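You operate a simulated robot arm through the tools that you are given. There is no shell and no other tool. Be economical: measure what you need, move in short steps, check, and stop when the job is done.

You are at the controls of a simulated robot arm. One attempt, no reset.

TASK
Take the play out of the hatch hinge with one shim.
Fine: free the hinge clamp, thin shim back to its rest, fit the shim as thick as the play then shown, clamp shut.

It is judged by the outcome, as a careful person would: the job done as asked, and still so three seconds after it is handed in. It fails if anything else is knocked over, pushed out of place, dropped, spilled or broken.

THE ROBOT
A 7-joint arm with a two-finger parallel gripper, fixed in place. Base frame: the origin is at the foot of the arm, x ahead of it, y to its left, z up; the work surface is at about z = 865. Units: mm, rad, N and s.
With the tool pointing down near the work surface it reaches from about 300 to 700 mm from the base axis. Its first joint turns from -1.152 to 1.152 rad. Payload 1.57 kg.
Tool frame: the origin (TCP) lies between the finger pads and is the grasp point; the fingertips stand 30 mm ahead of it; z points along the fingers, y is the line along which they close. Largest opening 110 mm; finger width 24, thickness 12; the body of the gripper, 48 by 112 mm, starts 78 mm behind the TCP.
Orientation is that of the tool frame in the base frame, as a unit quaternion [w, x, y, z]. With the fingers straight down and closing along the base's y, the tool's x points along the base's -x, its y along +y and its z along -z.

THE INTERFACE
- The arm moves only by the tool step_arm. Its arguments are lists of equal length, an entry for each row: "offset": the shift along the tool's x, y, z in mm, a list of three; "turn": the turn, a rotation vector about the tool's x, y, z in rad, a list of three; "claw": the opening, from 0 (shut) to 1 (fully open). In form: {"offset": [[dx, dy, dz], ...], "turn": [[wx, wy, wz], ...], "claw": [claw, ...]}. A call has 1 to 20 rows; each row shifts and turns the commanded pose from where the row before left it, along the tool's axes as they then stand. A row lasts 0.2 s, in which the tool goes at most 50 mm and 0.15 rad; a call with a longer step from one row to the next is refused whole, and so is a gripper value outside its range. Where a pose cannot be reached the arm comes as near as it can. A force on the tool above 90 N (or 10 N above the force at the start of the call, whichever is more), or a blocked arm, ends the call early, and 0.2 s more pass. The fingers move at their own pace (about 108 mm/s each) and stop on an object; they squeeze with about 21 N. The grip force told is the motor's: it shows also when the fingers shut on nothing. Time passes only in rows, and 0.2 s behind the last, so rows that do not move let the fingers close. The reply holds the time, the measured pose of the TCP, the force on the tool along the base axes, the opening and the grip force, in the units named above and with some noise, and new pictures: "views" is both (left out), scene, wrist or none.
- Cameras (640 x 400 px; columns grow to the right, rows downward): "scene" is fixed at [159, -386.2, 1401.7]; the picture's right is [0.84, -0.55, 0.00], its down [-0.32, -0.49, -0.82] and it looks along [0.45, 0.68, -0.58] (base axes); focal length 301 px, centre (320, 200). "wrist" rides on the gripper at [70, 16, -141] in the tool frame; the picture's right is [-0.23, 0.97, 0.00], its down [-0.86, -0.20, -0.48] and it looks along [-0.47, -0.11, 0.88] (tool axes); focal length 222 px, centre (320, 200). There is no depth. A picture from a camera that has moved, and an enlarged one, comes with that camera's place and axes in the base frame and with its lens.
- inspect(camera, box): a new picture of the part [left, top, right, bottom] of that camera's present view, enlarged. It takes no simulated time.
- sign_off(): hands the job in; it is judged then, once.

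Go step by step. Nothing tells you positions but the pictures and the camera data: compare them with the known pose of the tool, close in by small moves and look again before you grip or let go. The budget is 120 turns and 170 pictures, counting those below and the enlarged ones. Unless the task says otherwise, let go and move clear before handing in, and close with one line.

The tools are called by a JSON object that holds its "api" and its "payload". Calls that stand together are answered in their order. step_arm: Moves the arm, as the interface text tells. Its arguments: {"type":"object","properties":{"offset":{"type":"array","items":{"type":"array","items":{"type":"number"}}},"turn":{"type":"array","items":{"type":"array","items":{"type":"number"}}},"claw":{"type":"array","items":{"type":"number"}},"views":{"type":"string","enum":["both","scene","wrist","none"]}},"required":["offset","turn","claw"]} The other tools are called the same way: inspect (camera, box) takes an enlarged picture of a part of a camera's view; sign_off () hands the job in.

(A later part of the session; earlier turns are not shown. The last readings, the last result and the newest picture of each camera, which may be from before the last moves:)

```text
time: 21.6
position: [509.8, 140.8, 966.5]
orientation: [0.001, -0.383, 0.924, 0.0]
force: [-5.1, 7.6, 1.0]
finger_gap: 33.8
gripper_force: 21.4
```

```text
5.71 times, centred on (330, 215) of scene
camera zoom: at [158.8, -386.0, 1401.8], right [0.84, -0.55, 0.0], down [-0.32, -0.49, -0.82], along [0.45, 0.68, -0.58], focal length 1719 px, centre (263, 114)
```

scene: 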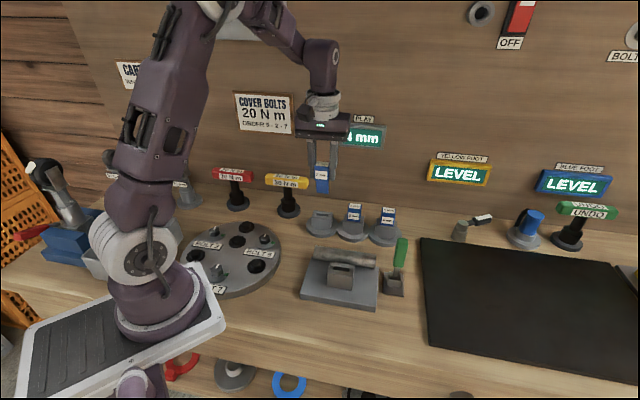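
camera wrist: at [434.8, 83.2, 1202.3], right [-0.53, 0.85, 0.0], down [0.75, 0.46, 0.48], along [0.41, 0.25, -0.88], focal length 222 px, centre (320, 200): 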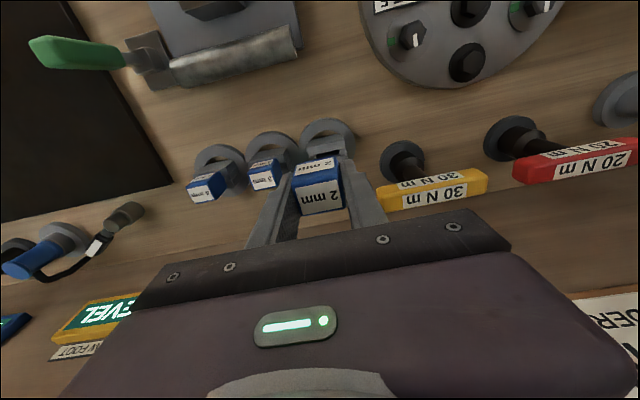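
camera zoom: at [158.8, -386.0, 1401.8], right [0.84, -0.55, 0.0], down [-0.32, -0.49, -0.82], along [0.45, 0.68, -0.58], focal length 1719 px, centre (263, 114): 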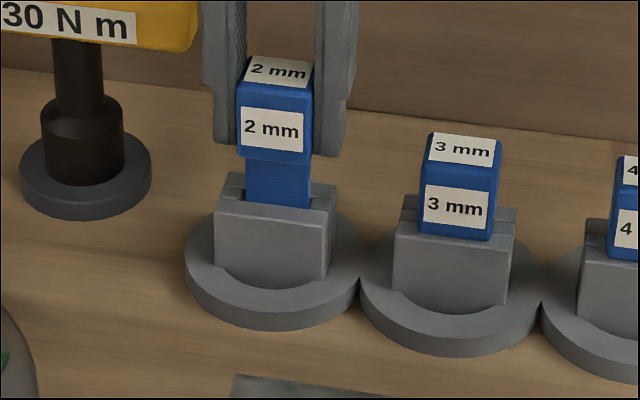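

The blade has entered the slot; a small side load says shift back 1 mm. Continuing down.

{"api": "step_arm", "payload": {"offset": [[0, 1, 7], [0, 0, 7], [0, 0, 5], [0, 0, 0]], "turn": [[0, 0, 0], [0, 0, 0], [0, 0, 0], [0, 0, 0]], "claw": [0, 0, 0, 0], "views": "none"}}

{"api": "inspect", "payload": {"camera": "scene", "box": [290, 180, 370, 250]}}

```text
time: 22.6
position: [510.7, 140.3, 947.9]
orientation: [0.0, -0.382, 0.924, -0.001]
force: [0.6, 4.5, 0.9]
finger_gap: 33.6
gripper_force: 21.0
```

```text
5.71 times, centred on (330, 215) of scene
camera zoom: at [158.9, -386.1, 1401.8], right [0.84, -0.55, 0.0], down [-0.32, -0.49, -0.82], along [0.45, 0.68, -0.58], focal length 1719 px, centre (263, 114)
```

zoom: 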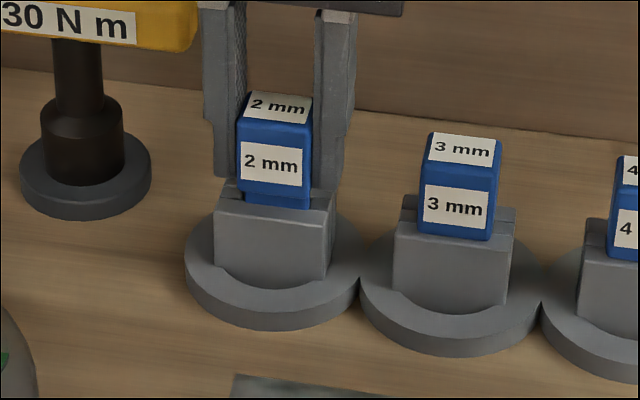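

{"api": "step_arm", "payload": {"offset": [[0, 0, 3], [0, 0, 3], [0, 0, 0]], "turn": [[0, 0, 0], [0, 0, 0], [0, 0, 0]], "claw": [0, 0, 0], "views": "none"}}

{"api": "inspect", "payload": {"camera": "scene", "box": [290, 180, 370, 250]}}

```text
time: 23.4
position: [509.0, 140.5, 942.4]
orientation: [0.0, -0.383, 0.924, 0.0]
force: [-0.8, 7.4, 2.5]
finger_gap: 33.6
gripper_force: 20.4
```

```text
5.71 times, centred on (330, 215) of scene
camera zoom: at [158.9, -386.0, 1401.8], right [0.84, -0.55, 0.0], down [-0.32, -0.49, -0.82], along [0.45, 0.68, -0.58], focal length 1719 px, centre (263, 114)
```

zoom: 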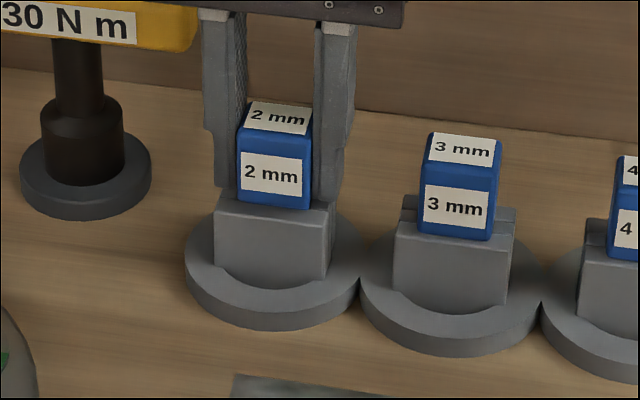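

{"api": "step_arm", "payload": {"offset": [[0, 0, 1], [0, 0, 0]], "turn": [[0, 0, 0], [0, 0, 0]], "claw": [0, 0], "views": "none"}}

```text
time: 24.0
position: [510.3, 140.0, 940.6]
orientation: [0.0, -0.383, 0.924, 0.001]
force: [-0.9, 8.4, 2.7]
finger_gap: 33.7
gripper_force: 20.4
```

{"api": "step_arm", "payload": {"offset": [[0, 0, 1], [0, 0, 0]], "turn": [[0, 0, 0], [0, 0, 0]], "claw": [0, 0], "views": "none"}}

{"api": "inspect", "payload": {"camera": "wrist", "box": [260, 100, 380, 220]}}

```text
time: 24.6
position: [510.7, 140.2, 939.9]
orientation: [0.0, -0.383, 0.924, -0.001]
force: [-2.8, 10.3, 2.7]
finger_gap: 33.5
gripper_force: 20.6
```

```text
3.33 times, centred on (320, 160) of wrist
camera zoom: at [447.9, 101.4, 1080.7], right [-0.53, 0.85, 0.0], down [0.75, 0.46, 0.48], along [0.41, 0.25, -0.88], focal length 740 px, centre (320, 333)
```

zoom: 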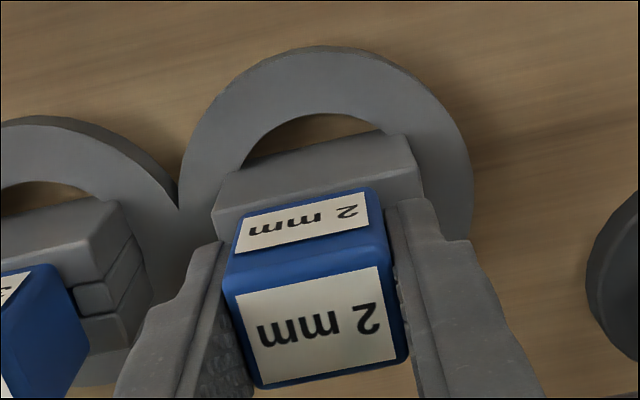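

Seated essentially. Releasing and rising straight up.

{"api": "step_arm", "payload": {"offset": [[0, 0, 0], [0, 0, 0], [0, 0, 0], [0, 0, -15], [0, 0, -35], [0, 0, -40], [0, 0, -20], [0, 0, 0]], "turn": [[0, 0, 0], [0, 0, 0], [0, 0, 0], [0, 0, 0], [0, 0, 0], [0, 0, 0], [0, 0, 0], [0, 0, 0]], "claw": [0.4, 0.5, 0.5, 0.5, 0.5, 0.5, 0.5, 0.5]}}

{"api": "inspect", "payload": {"camera": "scene", "box": [290, 100, 430, 260]}}

{"api": "inspect", "payload": {"camera": "wrist", "box": [180, 60, 400, 240]}}

```text
time: 26.4
position: [510.8, 139.1, 1050.1]
orientation: [0.0, -0.383, 0.924, 0.0]
force: [-0.2, -0.3, 0.0]
finger_gap: 55.0
gripper_force: 0.0
camera wrist: at [448.1, 100.8, 1191.8], right [-0.53, 0.85, 0.0], down [0.75, 0.46, 0.48], along [0.41, 0.25, -0.88], focal length 222 px, centre (320, 200)
```

scene: 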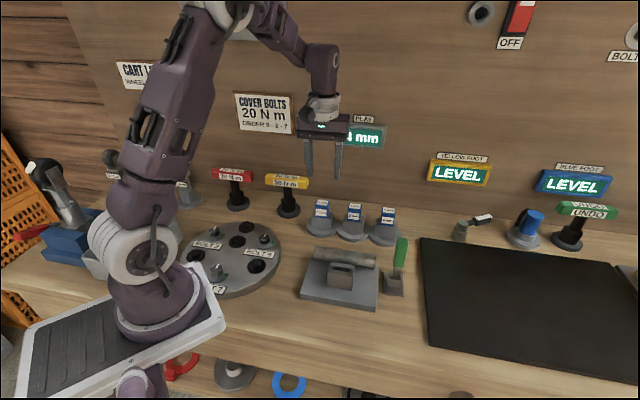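
wrist: 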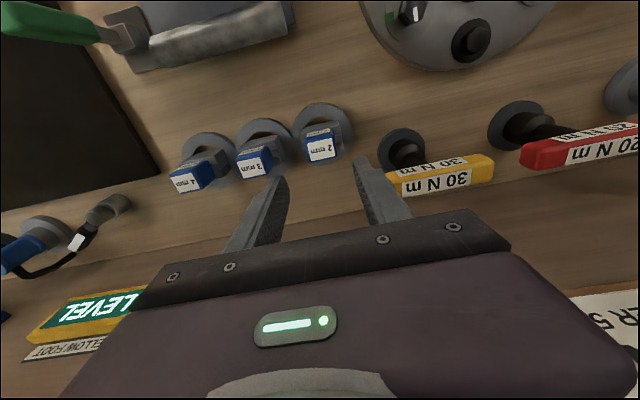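

```text
2.50 times, centred on (360, 180) of scene
camera zoom: at [158.9, -386.2, 1401.7], right [0.84, -0.55, 0.0], down [-0.32, -0.49, -0.82], along [0.45, 0.68, -0.58], focal length 752 px, centre (220, 250)
```

zoom: 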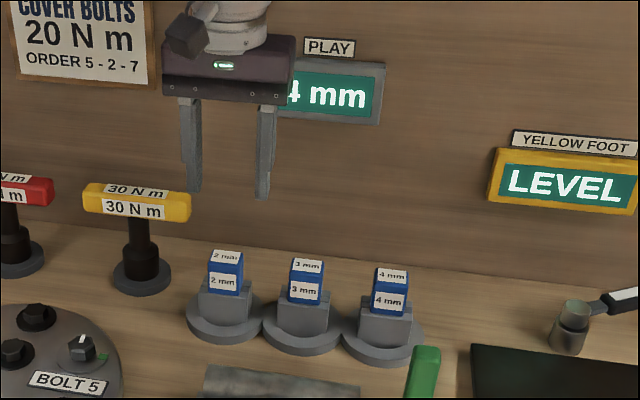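

```text
2.22 times, centred on (290, 150) of wrist
camera zoom: at [448.1, 100.8, 1191.8], right [-0.53, 0.85, 0.0], down [0.75, 0.46, 0.48], along [0.41, 0.25, -0.88], focal length 494 px, centre (387, 311)
```

zoom: 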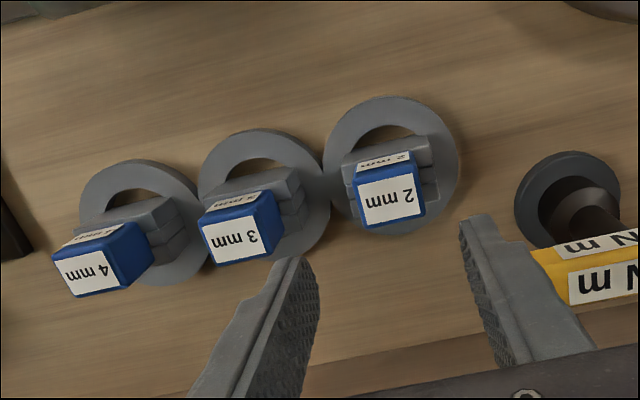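

2 mm shim rests properly. Now hover over the 4 mm shim at about (634,22).

{"api": "step_arm", "payload": {"offset": [[-1, -43, 0], [-1, -43, 0], [-1, -42, 0], [-1, -42, 0], [0, 0, 0]], "turn": [[0, 0, 0], [0, 0, 0], [0, 0, 0], [0, 0, 0], [0, 0, 0]], "claw": [0.5, 0.5, 0.5, 0.5, 0.5]}}

{"api": "inspect", "payload": {"camera": "wrist", "box": [220, 60, 420, 260]}}

{"api": "inspect", "payload": {"camera": "scene", "box": [290, 110, 430, 260]}}

```text
time: 27.6
position: [633.6, 21.5, 1049.1]
orientation: [0.0, -0.382, 0.924, 0.0]
force: [0.6, -0.7, -0.5]
finger_gap: 54.8
gripper_force: 0.0
camera wrist: at [572.4, -17.0, 1190.1], right [-0.53, 0.85, 0.0], down [0.75, 0.46, 0.48], along [0.41, 0.25, -0.88], focal length 222 px, centre (320, 200)
```

scene: 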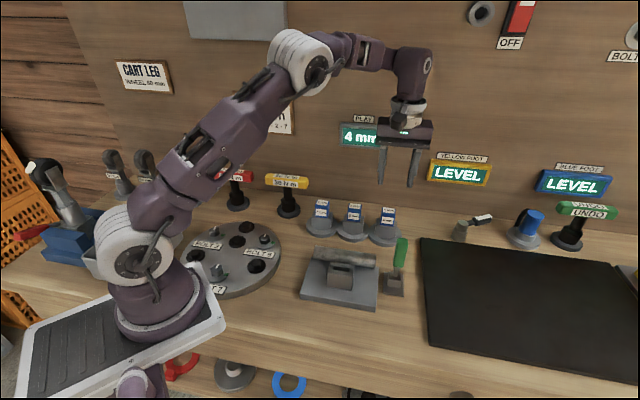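
wrist: 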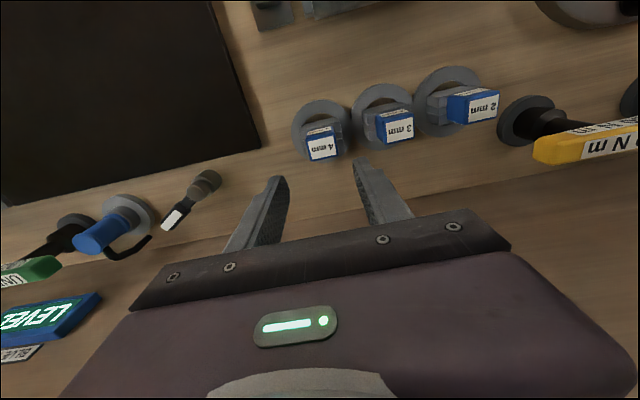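

```text
2.00 times, centred on (320, 160) of wrist
camera zoom: at [572.4, -17.0, 1190.1], right [-0.53, 0.85, 0.0], down [0.75, 0.46, 0.48], along [0.41, 0.25, -0.88], focal length 444 px, centre (320, 280)
```

zoom: 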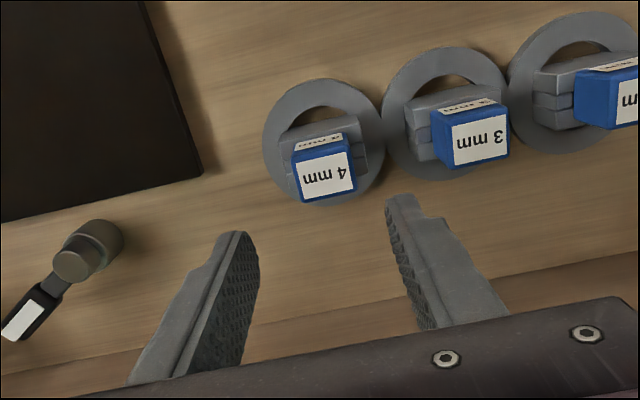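

```text
2.67 times, centred on (360, 185) of scene
camera zoom: at [158.9, -386.2, 1401.7], right [0.84, -0.55, 0.0], down [-0.32, -0.49, -0.82], along [0.45, 0.68, -0.58], focal length 802 px, centre (213, 240)
```

zoom: 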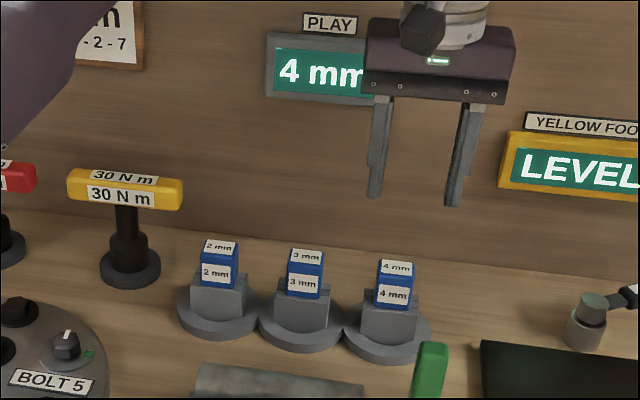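

Play display reads 4 mm clearly. Shifting slightly and descending partway over the 4 mm shim.

{"api": "step_arm", "payload": {"offset": [[-2.5, 2.2, 30], [0, 0, 33], [0, 0, 0]], "turn": [[0, 0, 0], [0, 0, 0], [0, 0, 0]], "claw": [0.5, 0.5, 0.5], "views": "none"}}

{"api": "inspect", "payload": {"camera": "wrist", "box": [240, 80, 420, 240]}}

{"api": "inspect", "payload": {"camera": "scene", "box": [330, 150, 430, 250]}}

```text
time: 28.4
position: [634.3, 27.0, 988.2]
orientation: [-0.001, -0.383, 0.924, -0.001]
force: [-0.3, -0.2, 0.1]
finger_gap: 55.0
gripper_force: 0.0
```

```text
2.50 times, centred on (330, 160) of wrist
camera zoom: at [572.1, -12.3, 1127.8], right [-0.53, 0.85, 0.0], down [0.75, 0.46, 0.48], along [0.41, 0.25, -0.88], focal length 555 px, centre (295, 300)
```

zoom: 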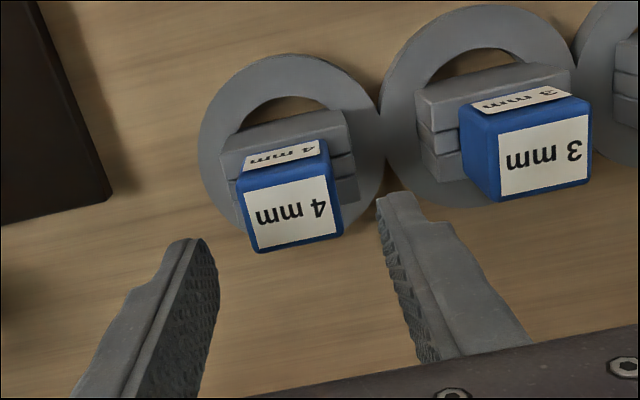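

```text
4.00 times, centred on (380, 200) of scene
camera zoom: at [159.0, -386.2, 1401.7], right [0.84, -0.55, 0.0], down [-0.32, -0.49, -0.82], along [0.45, 0.68, -0.58], focal length 1204 px, centre (80, 200)
```

zoom: 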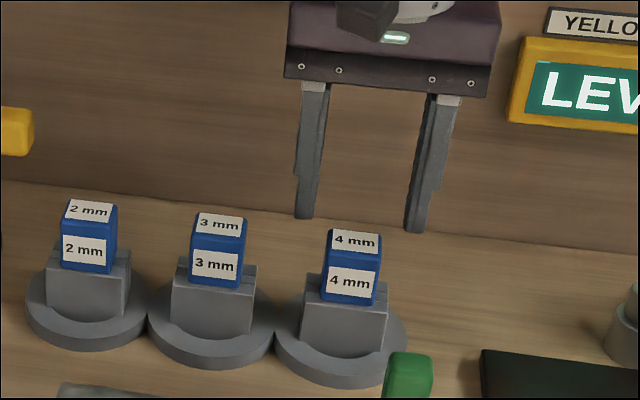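

Measured carefully the shim sits about 6 mm further toward the front of the tool; correcting and descending close to grip height.

{"api": "step_arm", "payload": {"offset": [[6, 0, 10], [0, 0, 10], [0, 0, 5], [0, 0, 0]], "turn": [[0, 0, 0], [0, 0, 0], [0, 0, 0], [0, 0, 0]], "claw": [0.5, 0.5, 0.5, 0.5], "views": "none"}}

{"api": "inspect", "payload": {"camera": "wrist", "box": [240, 80, 420, 240]}}

{"api": "inspect", "payload": {"camera": "scene", "box": [330, 170, 430, 250]}}

```text
time: 29.4
position: [628.3, 20.7, 962.4]
orientation: [0.0, -0.382, 0.924, 0.0]
force: [-0.6, 0.2, -0.6]
finger_gap: 55.0
gripper_force: 0.1
```

```text
2.50 times, centred on (330, 160) of wrist
camera zoom: at [567.0, -17.0, 1103.0], right [-0.53, 0.85, 0.0], down [0.75, 0.46, 0.48], along [0.41, 0.25, -0.88], focal length 555 px, centre (295, 300)
```

zoom: 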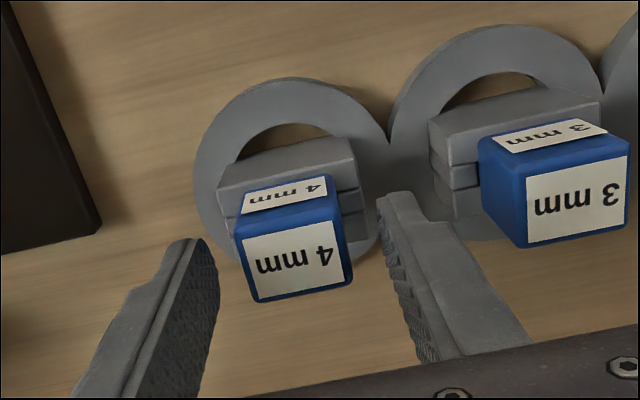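

```text
5.00 times, centred on (380, 210) of scene
camera zoom: at [159.0, -386.2, 1401.7], right [0.84, -0.55, 0.0], down [-0.32, -0.49, -0.82], along [0.45, 0.68, -0.58], focal length 1504 px, centre (20, 150)
```

zoom: 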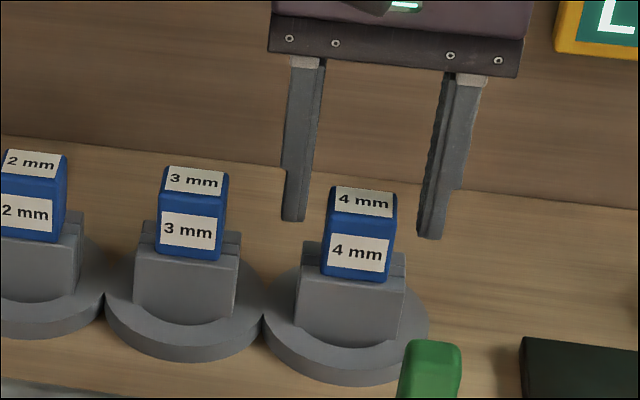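

Both views agree on the shim at (630.5, 22, 940). Small correction, then down and grip.

{"api": "step_arm", "payload": {"offset": [[-2, 0, 8], [0, 0, 8], [0, 0, 4], [0, 0, 0], [0, 0, 0], [0, 0, 0], [0, 0, 0]], "turn": [[0, 0, 0], [0, 0, 0], [0, 0, 0], [0, 0, 0], [0, 0, 0], [0, 0, 0], [0, 0, 0]], "claw": [0.5, 0.5, 0.5, 0.4, 0.2, 0, 0], "views": "none"}}

{"api": "inspect", "payload": {"camera": "wrist", "box": [240, 80, 420, 240]}}

{"api": "inspect", "payload": {"camera": "scene", "box": [330, 170, 430, 250]}}

```text
time: 31.0
position: [629.9, 22.8, 943.6]
orientation: [0.0, -0.383, 0.924, -0.001]
force: [0.3, -0.2, -0.7]
finger_gap: 33.7
gripper_force: 20.8
```

```text
2.50 times, centred on (330, 160) of wrist
camera zoom: at [568.6, -15.8, 1083.0], right [-0.53, 0.85, 0.0], down [0.75, 0.46, 0.48], along [0.41, 0.25, -0.88], focal length 555 px, centre (295, 300)
```

zoom: 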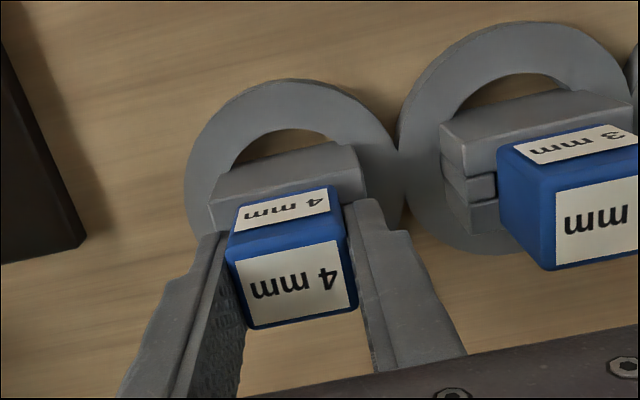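

```text
5.00 times, centred on (380, 210) of scene
camera zoom: at [159.0, -386.2, 1401.7], right [0.84, -0.55, 0.0], down [-0.32, -0.49, -0.82], along [0.45, 0.68, -0.58], focal length 1504 px, centre (20, 150)
```

zoom: 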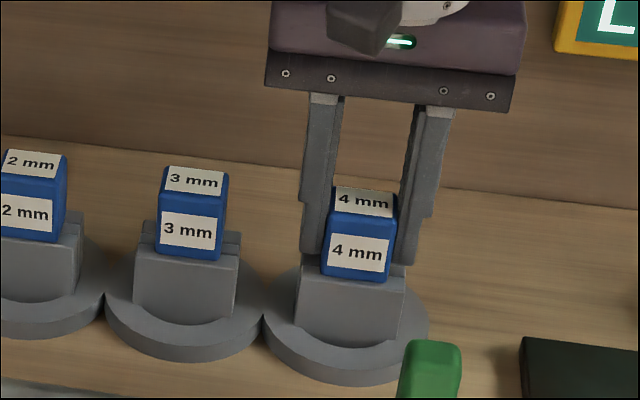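

Gripped with no side load. Lifting out and carrying it over to the hinge hover.

{"api": "step_arm", "payload": {"offset": [[0, 0, -10], [0, 0, -15], [0, 0, -25], [0, 0, -35], [0, 0, -39], [39, 17.6, 0], [39, 17.6, 0], [39, 17.6, 0], [39, 17.6, 0], [38.8, 17.6, 0], [0, 0, 0]], "turn": [[0, 0, 0], [0, 0, 0], [0, 0, 0], [0, 0, 0], [0, 0, 0], [0, 0, 0], [0, 0, 0], [0, 0, 0], [0, 0, 0], [0, 0, 0], [0, 0, 0]], "claw": [0, 0, 0, 0, 0, 0, 0, 0, 0, 0, 0]}}

{"api": "inspect", "payload": {"camera": "wrist", "box": [220, 60, 420, 260]}}

{"api": "inspect", "payload": {"camera": "scene", "box": [290, 150, 430, 310]}}

```text
time: 33.4
position: [429.4, -53.7, 1067.0]
orientation: [0.0, -0.382, 0.924, 0.0]
force: [0.1, 0.2, -0.5]
finger_gap: 33.6
gripper_force: 20.8
camera wrist: at [366.9, -91.8, 1207.2], right [-0.53, 0.85, 0.0], down [0.75, 0.46, 0.48], along [0.41, 0.25, -0.88], focal length 222 px, centre (320, 200)
```

scene: 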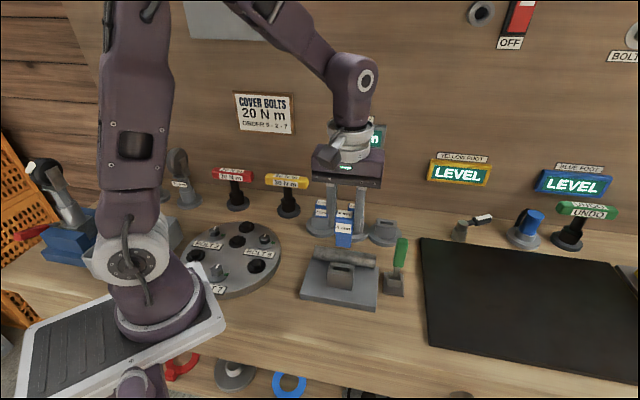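
wrist: 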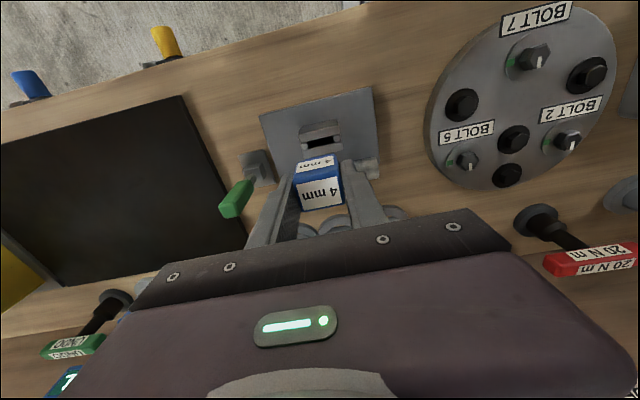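

```text
2.00 times, centred on (320, 160) of wrist
camera zoom: at [366.9, -91.8, 1207.2], right [-0.53, 0.85, 0.0], down [0.75, 0.46, 0.48], along [0.41, 0.25, -0.88], focal length 444 px, centre (320, 280)
```

zoom: 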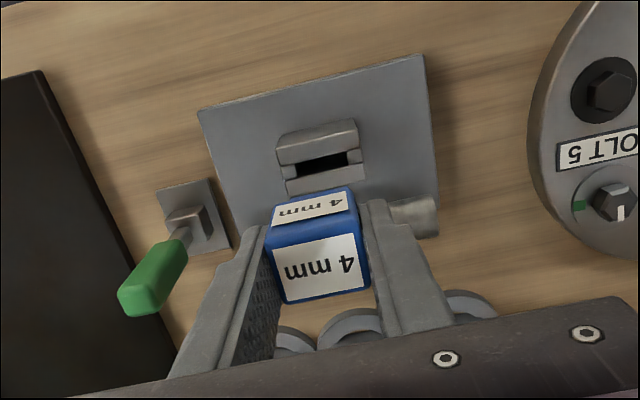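

```text
2.50 times, centred on (360, 230) of scene
camera zoom: at [158.9, -386.2, 1401.7], right [0.84, -0.55, 0.0], down [-0.32, -0.49, -0.82], along [0.45, 0.68, -0.58], focal length 752 px, centre (220, 125)
```

zoom: 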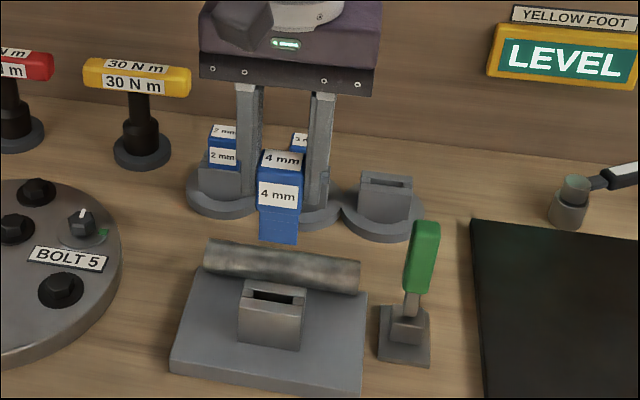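

Nearly identical to the earlier hinge hover. Lowering with a 1–1.5 mm correction to just above the slot.

{"api": "step_arm", "payload": {"offset": [[-1.5, 0.5, 25], [0, 0, 25], [0, 0, 16], [0, 0, 0]], "turn": [[0, 0, 0], [0, 0, 0], [0, 0, 0], [0, 0, 0]], "claw": [0, 0, 0, 0], "views": "none"}}

{"api": "inspect", "payload": {"camera": "wrist", "box": [260, 80, 380, 200]}}

{"api": "inspect", "payload": {"camera": "scene", "box": [300, 210, 380, 300]}}

```text
time: 34.4
position: [431.3, -50.9, 1000.4]
orientation: [0.0, -0.384, 0.924, 0.0]
force: [-0.5, 0.0, -0.8]
finger_gap: 33.5
gripper_force: 20.6
```

```text
3.33 times, centred on (320, 140) of wrist
camera zoom: at [368.7, -89.5, 1140.7], right [-0.53, 0.85, 0.0], down [0.75, 0.46, 0.48], along [0.41, 0.25, -0.88], focal length 740 px, centre (320, 400)
```

zoom: 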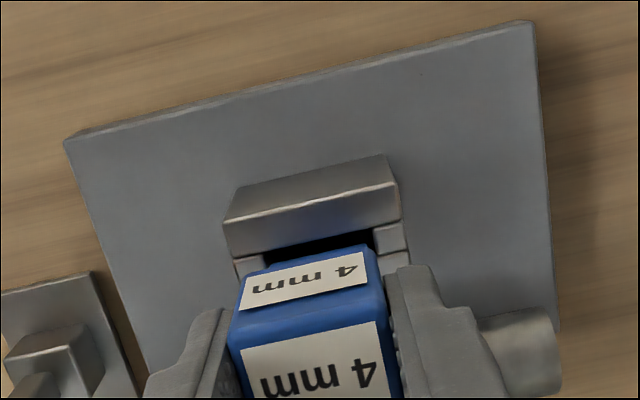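

```text
4.44 times, centred on (340, 255) of scene
camera zoom: at [159.0, -386.2, 1401.7], right [0.84, -0.55, 0.0], down [-0.32, -0.49, -0.82], along [0.45, 0.68, -0.58], focal length 1337 px, centre (231, -44)
```

zoom: 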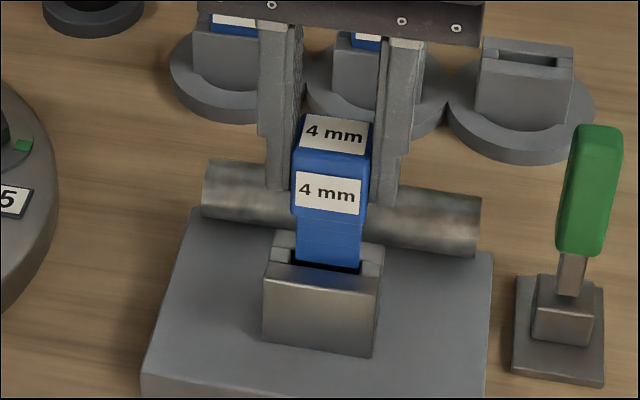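

{"api": "step_arm", "payload": {"offset": [[0, 0, 5], [0, 0, 5], [0, 0, 4], [0, 0, 0]], "turn": [[0, 0, 0], [0, 0, 0], [0, 0, 0], [0, 0, 0]], "claw": [0, 0, 0, 0], "views": "none"}}

{"api": "inspect", "payload": {"camera": "scene", "box": [300, 220, 380, 300]}}

```text
time: 35.4
position: [431.5, -52.0, 985.5]
orientation: [0.0, -0.382, 0.924, 0.0]
force: [-0.6, -0.3, -1.6]
finger_gap: 33.4
gripper_force: 20.9
```

```text
5.00 times, centred on (340, 260) of scene
camera zoom: at [159.0, -386.2, 1401.7], right [0.84, -0.55, 0.0], down [-0.32, -0.49, -0.82], along [0.45, 0.68, -0.58], focal length 1504 px, centre (220, -100)
```

zoom: 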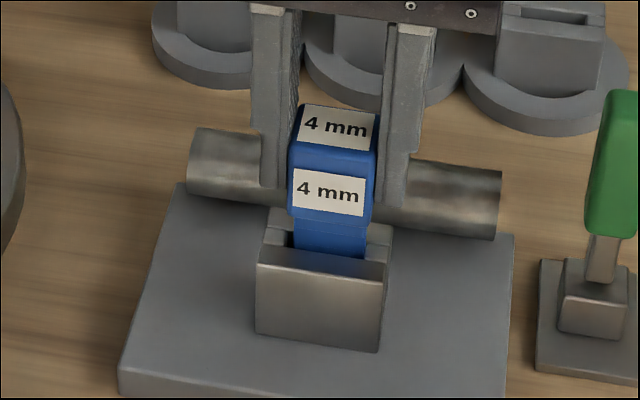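

The blade is entering the slot without load. Continuing down.

{"api": "step_arm", "payload": {"offset": [[0, 0, 6], [0, 0, 6], [0, 0, 6], [0, 0, 3], [0, 0, 0]], "turn": [[0, 0, 0], [0, 0, 0], [0, 0, 0], [0, 0, 0], [0, 0, 0]], "claw": [0, 0, 0, 0, 0], "views": "none"}}

{"api": "inspect", "payload": {"camera": "scene", "box": [300, 220, 380, 300]}}

```text
time: 36.6
position: [431.2, -53.0, 965.7]
orientation: [0.0, -0.382, 0.924, 0.0]
force: [0.8, 0.6, -0.1]
finger_gap: 33.5
gripper_force: 20.8
```

```text
5.00 times, centred on (340, 260) of scene
camera zoom: at [159.0, -386.2, 1401.7], right [0.84, -0.55, 0.0], down [-0.32, -0.49, -0.82], along [0.45, 0.68, -0.58], focal length 1504 px, centre (220, -100)
```

zoom: 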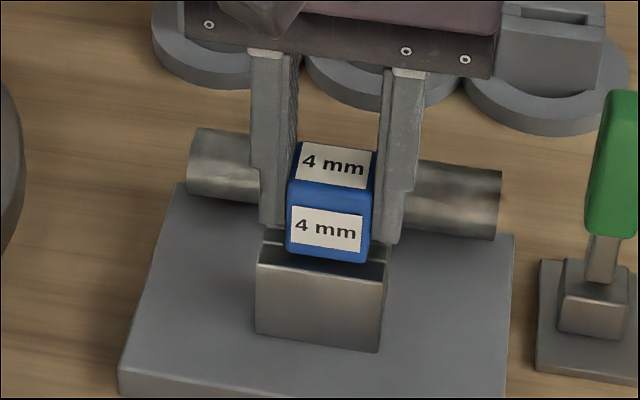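

{"api": "step_arm", "payload": {"offset": [[0, 0, 2], [0, 0, 2], [0, 0, 1], [0, 0, 0]], "turn": [[0, 0, 0], [0, 0, 0], [0, 0, 0], [0, 0, 0]], "claw": [0, 0, 0, 0], "views": "none"}}

{"api": "inspect", "payload": {"camera": "scene", "box": [300, 220, 380, 300]}}

```text
time: 37.6
position: [431.5, -51.6, 959.5]
orientation: [0.0, -0.382, 0.924, -0.001]
force: [-1.8, 2.9, 16.8]
finger_gap: 33.5
gripper_force: 21.0
```

```text
5.00 times, centred on (340, 260) of scene
camera zoom: at [158.7, -386.1, 1401.8], right [0.84, -0.55, 0.0], down [-0.32, -0.49, -0.82], along [0.45, 0.68, -0.58], focal length 1504 px, centre (220, -100)
```

zoom: 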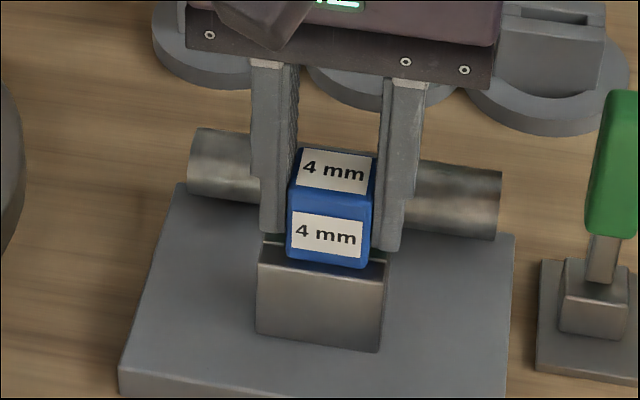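

Contact at the expected depth: the 4 mm shim is seated. Releasing and rising.

{"api": "step_arm", "payload": {"offset": [[0, 0, 0], [0, 0, 0], [0, 0, 0], [0, 0, -15], [0, 0, -35], [0, 0, -40], [0, 0, -30], [0, 0, 0]], "turn": [[0, 0, 0], [0, 0, 0], [0, 0, 0], [0, 0, 0], [0, 0, 0], [0, 0, 0], [0, 0, 0], [0, 0, 0]], "claw": [0.4, 0.5, 0.5, 0.5, 0.5, 0.5, 0.5, 0.5]}}

{"api": "inspect", "payload": {"camera": "scene", "box": [290, 190, 420, 320]}}

{"api": "inspect", "payload": {"camera": "wrist", "box": [200, 60, 420, 240]}}

```text
time: 39.4
position: [429.9, -51.3, 1080.6]
orientation: [0.0, -0.383, 0.924, 0.0]
force: [0.0, 0.5, 0.0]
finger_gap: 54.9
gripper_force: 0.1
camera wrist: at [368.9, -89.9, 1221.8], right [-0.53, 0.85, 0.0], down [0.75, 0.46, 0.48], along [0.41, 0.25, -0.88], focal length 222 px, centre (320, 200)
```

scene: 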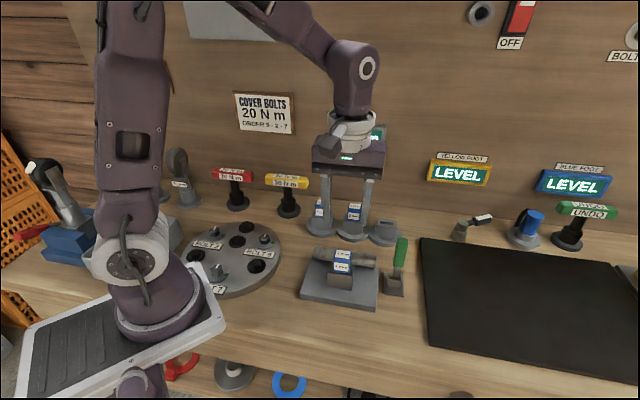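
wrist: 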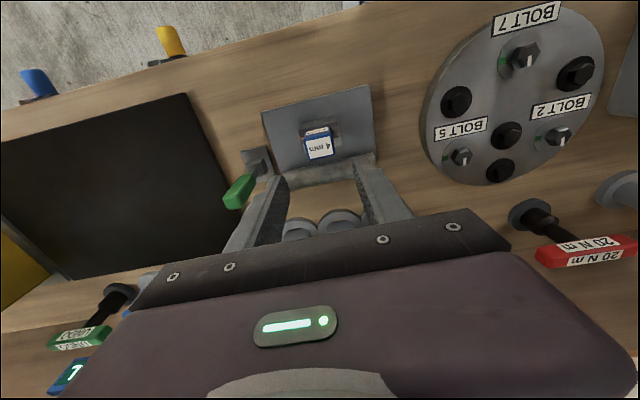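

```text
3.08 times, centred on (355, 255) of scene
camera zoom: at [158.9, -386.2, 1401.7], right [0.84, -0.55, 0.0], down [-0.32, -0.49, -0.82], along [0.45, 0.68, -0.58], focal length 926 px, centre (212, 31)
```

zoom: 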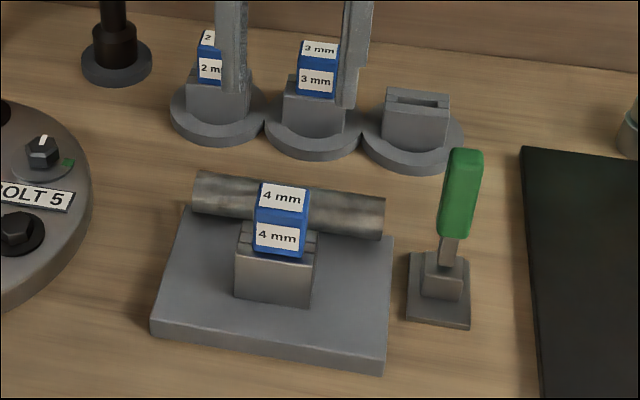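

```text
2.22 times, centred on (310, 150) of wrist
camera zoom: at [368.9, -89.9, 1221.8], right [-0.53, 0.85, 0.0], down [0.75, 0.46, 0.48], along [0.41, 0.25, -0.88], focal length 494 px, centre (342, 311)
```

zoom: 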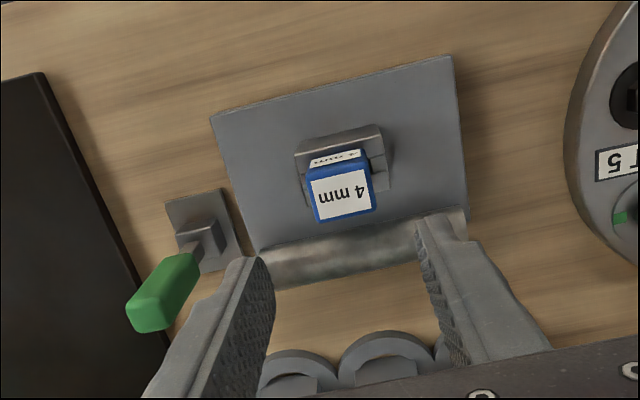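

The 4 mm shim is seated like the 2 mm was. Now moving above the upright lever at about (538,-105).

{"api": "step_arm", "payload": {"offset": [[-13, -38.3, 0], [-13, -38.3, 0], [-12.5, -38.3, 0], [0, 0, 25], [0, 0, 0]], "turn": [[0, 0, 0], [0, 0, 0], [0, 0, 0], [0, 0, 0], [0, 0, 0]], "claw": [0.5, 0.5, 0.5, 0.5, 0.5]}}

{"api": "inspect", "payload": {"camera": "wrist", "box": [220, 60, 440, 240]}}

{"api": "inspect", "payload": {"camera": "scene", "box": [330, 180, 460, 310]}}

```text
time: 40.6
position: [539.7, -104.9, 1054.6]
orientation: [0.0, -0.383, 0.924, 0.0]
force: [0.6, -0.1, -0.9]
finger_gap: 55.2
gripper_force: 0.2
camera wrist: at [478.0, -143.5, 1196.1], right [-0.53, 0.85, 0.0], down [0.75, 0.46, 0.48], along [0.41, 0.25, -0.88], focal length 222 px, centre (320, 200)
```

scene: 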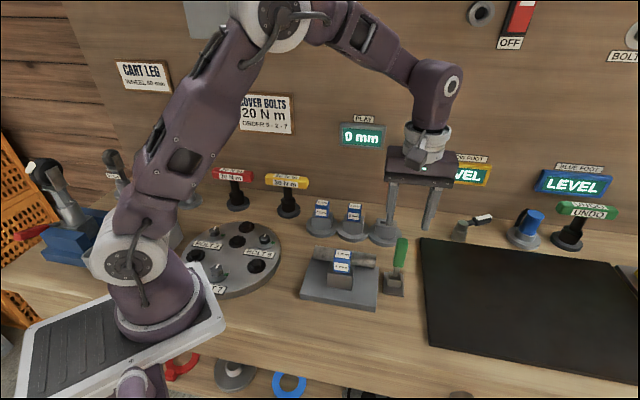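
wrist: 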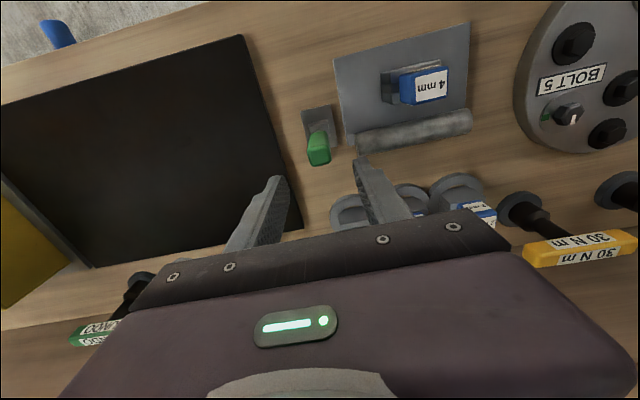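

```text
2.22 times, centred on (330, 150) of wrist
camera zoom: at [478.0, -143.5, 1196.1], right [-0.53, 0.85, 0.0], down [0.75, 0.46, 0.48], along [0.41, 0.25, -0.88], focal length 494 px, centre (298, 311)
```

zoom: 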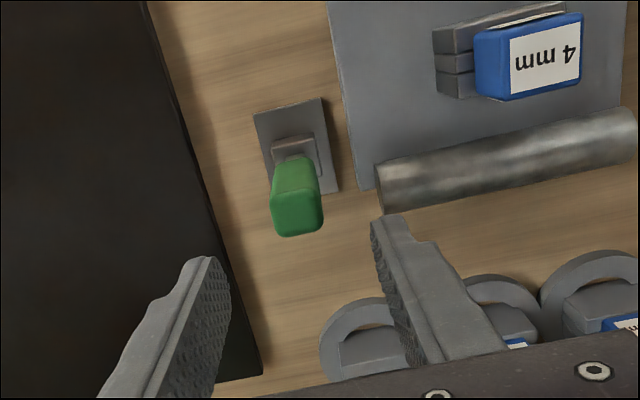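

```text
3.08 times, centred on (395, 245) of scene
camera zoom: at [159.0, -386.2, 1401.7], right [0.84, -0.55, 0.0], down [-0.32, -0.49, -0.82], along [0.45, 0.68, -0.58], focal length 926 px, centre (89, 62)
```

zoom: 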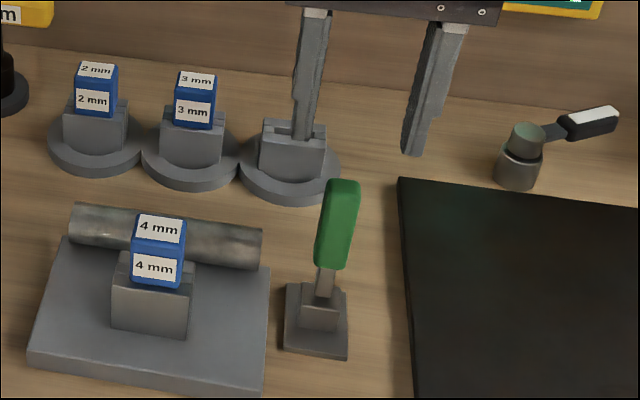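

The display now reads 0 mm. Lever tip is 5 mm toward the front of the tool; correcting and lowering over it.

{"api": "step_arm", "payload": {"offset": [[5, 0.5, 20], [0, 0, 30], [0, 0, 31], [0, 0, 0]], "turn": [[0, 0, 0], [0, 0, 0], [0, 0, 0], [0, 0, 0]], "claw": [0.42, 0.42, 0.42, 0.42], "views": "none"}}

{"api": "inspect", "payload": {"camera": "wrist", "box": [220, 60, 440, 240]}}

{"api": "inspect", "payload": {"camera": "scene", "box": [330, 180, 460, 310]}}

```text
time: 41.6
position: [536.9, -108.7, 973.6]
orientation: [0.0, -0.383, 0.924, 0.0]
force: [0.7, 0.6, -0.4]
finger_gap: 46.3
gripper_force: 0.0
```

```text
2.22 times, centred on (330, 150) of wrist
camera zoom: at [474.1, -147.1, 1114.5], right [-0.53, 0.85, 0.0], down [0.75, 0.46, 0.48], along [0.41, 0.25, -0.88], focal length 494 px, centre (298, 311)
```

zoom: 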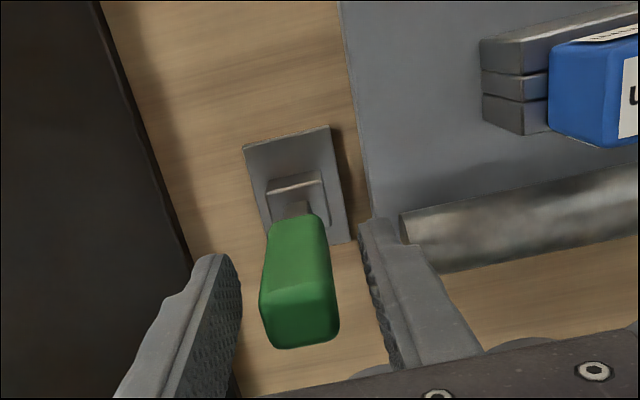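

```text
3.08 times, centred on (395, 245) of scene
camera zoom: at [159.0, -386.2, 1401.7], right [0.84, -0.55, 0.0], down [-0.32, -0.49, -0.82], along [0.45, 0.68, -0.58], focal length 926 px, centre (89, 62)
```

zoom: 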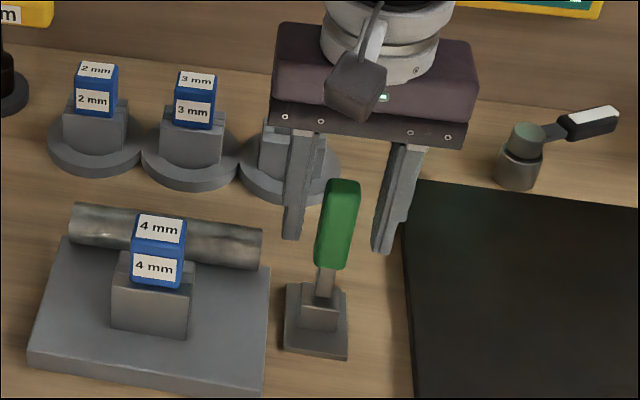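

Lever centred between pads. Closing and starting the return arc.

{"api": "step_arm", "payload": {"offset": [[0, 0, 0], [0, 0, 0], [0, 0, 0], [7.5, 0, 0.5], [7.5, 0, 0.6], [6, 0, 1.6], [6, 0, 1.6], [0, 0, 0]], "turn": [[0, 0, 0], [0, 0, 0], [0, 0, 0], [0, 0, 0], [0, 0, 0], [0, 0, 0], [0, 0, 0], [0, 0, 0]], "claw": [0.2, 0, 0, 0, 0, 0, 0, 0], "views": "none"}}

{"api": "inspect", "payload": {"camera": "scene", "box": [330, 180, 460, 310]}}

```text
time: 43.4
position: [516.5, -127.3, 969.0]
orientation: [-0.001, -0.383, 0.924, 0.001]
force: [-2.9, 20.7, -1.4]
finger_gap: 22.1
gripper_force: 35.1
```

```text
3.08 times, centred on (395, 245) of scene
camera zoom: at [158.9, -385.6, 1401.9], right [0.84, -0.55, 0.0], down [-0.32, -0.49, -0.81], along [0.45, 0.68, -0.58], focal length 926 px, centre (89, 62)
```

zoom: 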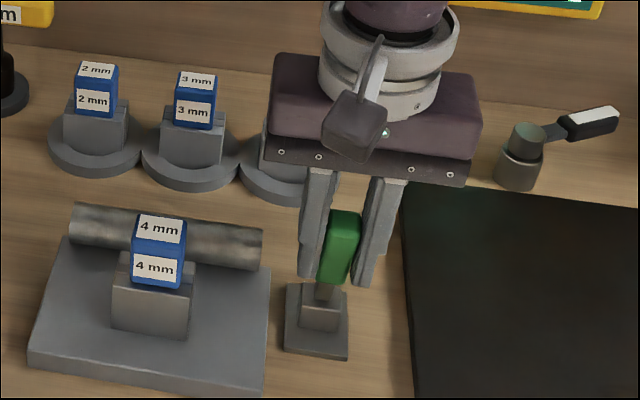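

{"api": "step_arm", "payload": {"offset": [[5.7, 1.5, 2.6], [5.7, 0, 2.7], [5.2, 0, 3.6], [5.1, 0, 3.6], [4.5, 0, 4.4], [4.4, 0, 4.5], [0, 0, 0]], "turn": [[0, 0, 0], [0, 0, 0], [0, 0, 0], [0, 0, 0], [0, 0, 0], [0, 0, 0], [0, 0, 0]], "claw": [0, 0, 0, 0, 0, 0, 0], "views": "none"}}

{"api": "inspect", "payload": {"camera": "scene", "box": [330, 180, 460, 310]}}

```text
time: 45.0
position: [493.4, -149.0, 947.9]
orientation: [0.0, -0.382, 0.924, 0.0]
force: [3.4, -4.6, 14.3]
finger_gap: 21.7
gripper_force: 34.7
```

```text
3.08 times, centred on (395, 245) of scene
camera zoom: at [158.8, -386.3, 1401.7], right [0.84, -0.55, 0.0], down [-0.32, -0.49, -0.82], along [0.45, 0.68, -0.58], focal length 926 px, centre (89, 62)
```

zoom: 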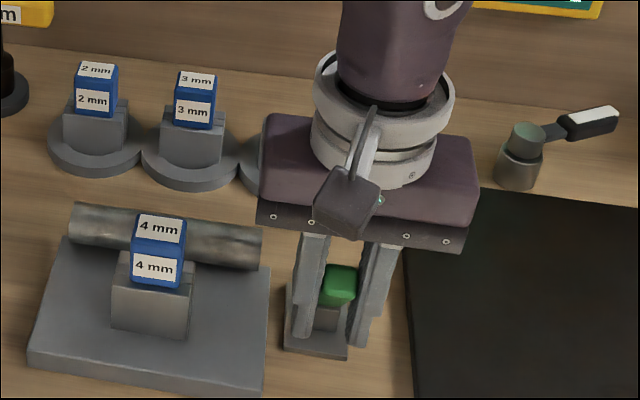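

{"api": "step_arm", "payload": {"offset": [[3.6, 0, 5.1], [3.6, 0, 5.1], [2.2, 0, 4.5], [2.2, 0, 4.5], [0, 0, 0]], "turn": [[0, 0, 0], [0, 0, 0], [0, 0, 0], [0, 0, 0], [0, 0, 0]], "claw": [0, 0, 0, 0, 0], "views": "wrist"}}

{"api": "inspect", "payload": {"camera": "scene", "box": [330, 200, 460, 330]}}

```text
time: 46.2
position: [485.3, -157.9, 929.0]
orientation: [0.0, -0.382, 0.924, 0.0]
force: [2.8, -17.2, 18.8]
finger_gap: 21.8
gripper_force: 34.4
camera wrist: at [423.7, -195.9, 1070.1], right [-0.53, 0.85, 0.0], down [0.75, 0.46, 0.48], along [0.41, 0.25, -0.88], focal length 222 px, centre (320, 200)
```

wrist: 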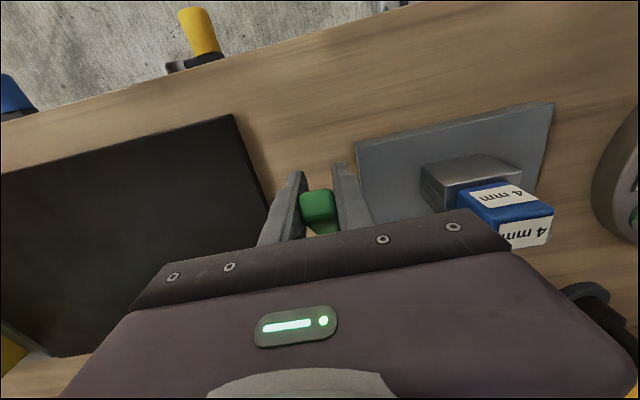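

```text
3.08 times, centred on (395, 265) of scene
camera zoom: at [158.7, -386.6, 1401.7], right [0.84, -0.55, 0.0], down [-0.32, -0.48, -0.82], along [0.45, 0.68, -0.58], focal length 926 px, centre (89, 0)
```

zoom: 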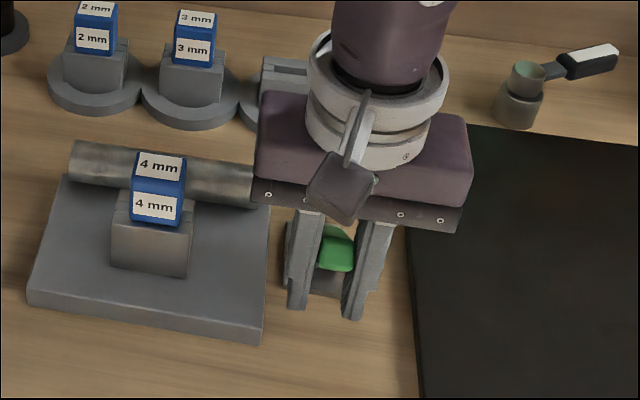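

The handle has slipped toward the pad ends at roughly 40°. I'll release, rise, and look before pushing it down from above with closed fingers.

{"api": "step_arm", "payload": {"offset": [[0, 0, 0], [0, 0, 0], [0, 0, -25], [0, 0, -40], [0, 0, -25], [0, 0, 0]], "turn": [[0, 0, 0], [0, 0, 0], [0, 0, 0], [0, 0, 0], [0, 0, 0], [0, 0, 0]], "claw": [0.36, 0.36, 0.36, 0.36, 0.1, 0]}}

{"api": "inspect", "payload": {"camera": "scene", "box": [330, 200, 460, 330]}}

{"api": "inspect", "payload": {"camera": "wrist", "box": [240, 80, 440, 240]}}

```text
time: 47.6
position: [485.6, -156.6, 1019.0]
orientation: [0.0, -0.383, 0.924, 0.0]
force: [-0.5, -0.2, 0.2]
finger_gap: 0.0
gripper_force: 20.6
camera wrist: at [424.1, -195.0, 1160.3], right [-0.53, 0.85, 0.0], down [0.75, 0.46, 0.48], along [0.41, 0.25, -0.88], focal length 222 px, centre (320, 200)
```

scene: 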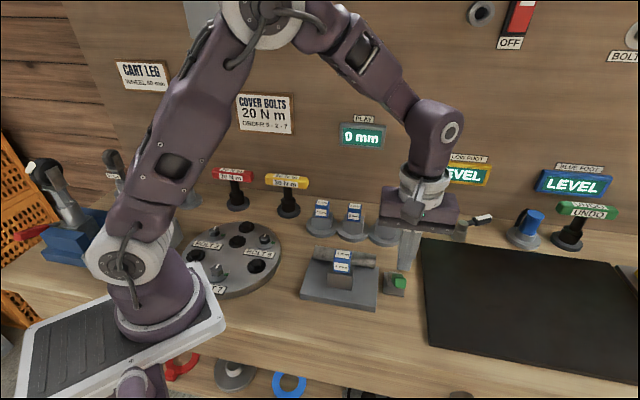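
wrist: 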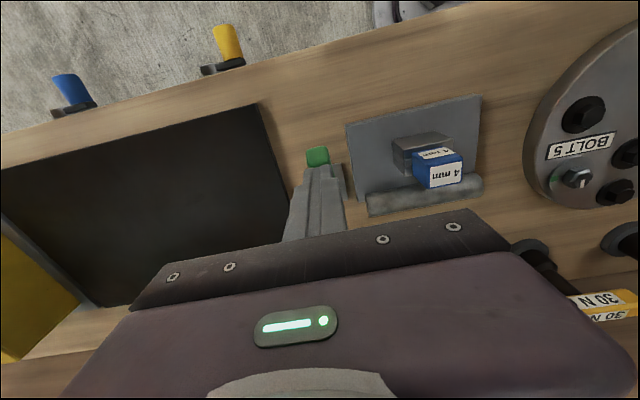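

```text
3.08 times, centred on (395, 265) of scene
camera zoom: at [158.9, -386.2, 1401.7], right [0.84, -0.55, 0.0], down [-0.32, -0.49, -0.82], along [0.45, 0.68, -0.58], focal length 926 px, centre (89, 0)
```

zoom: 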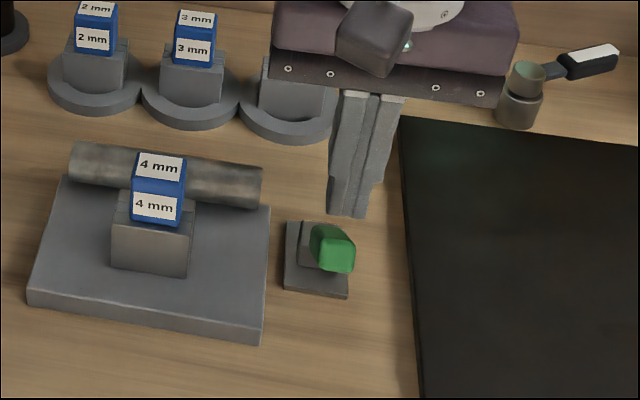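

```text
2.50 times, centred on (340, 160) of wrist
camera zoom: at [424.1, -195.0, 1160.3], right [-0.53, 0.85, 0.0], down [0.75, 0.46, 0.48], along [0.41, 0.25, -0.88], focal length 555 px, centre (270, 300)
```

zoom: 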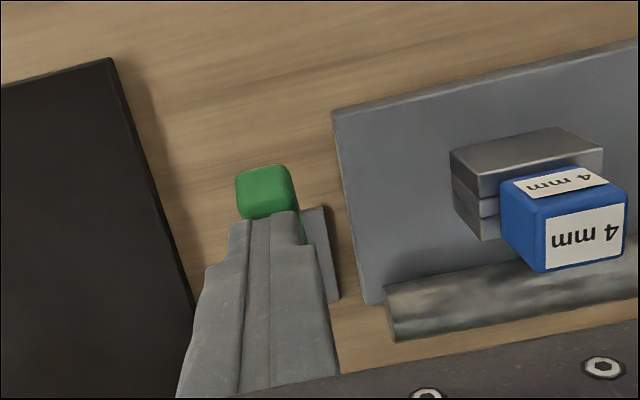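

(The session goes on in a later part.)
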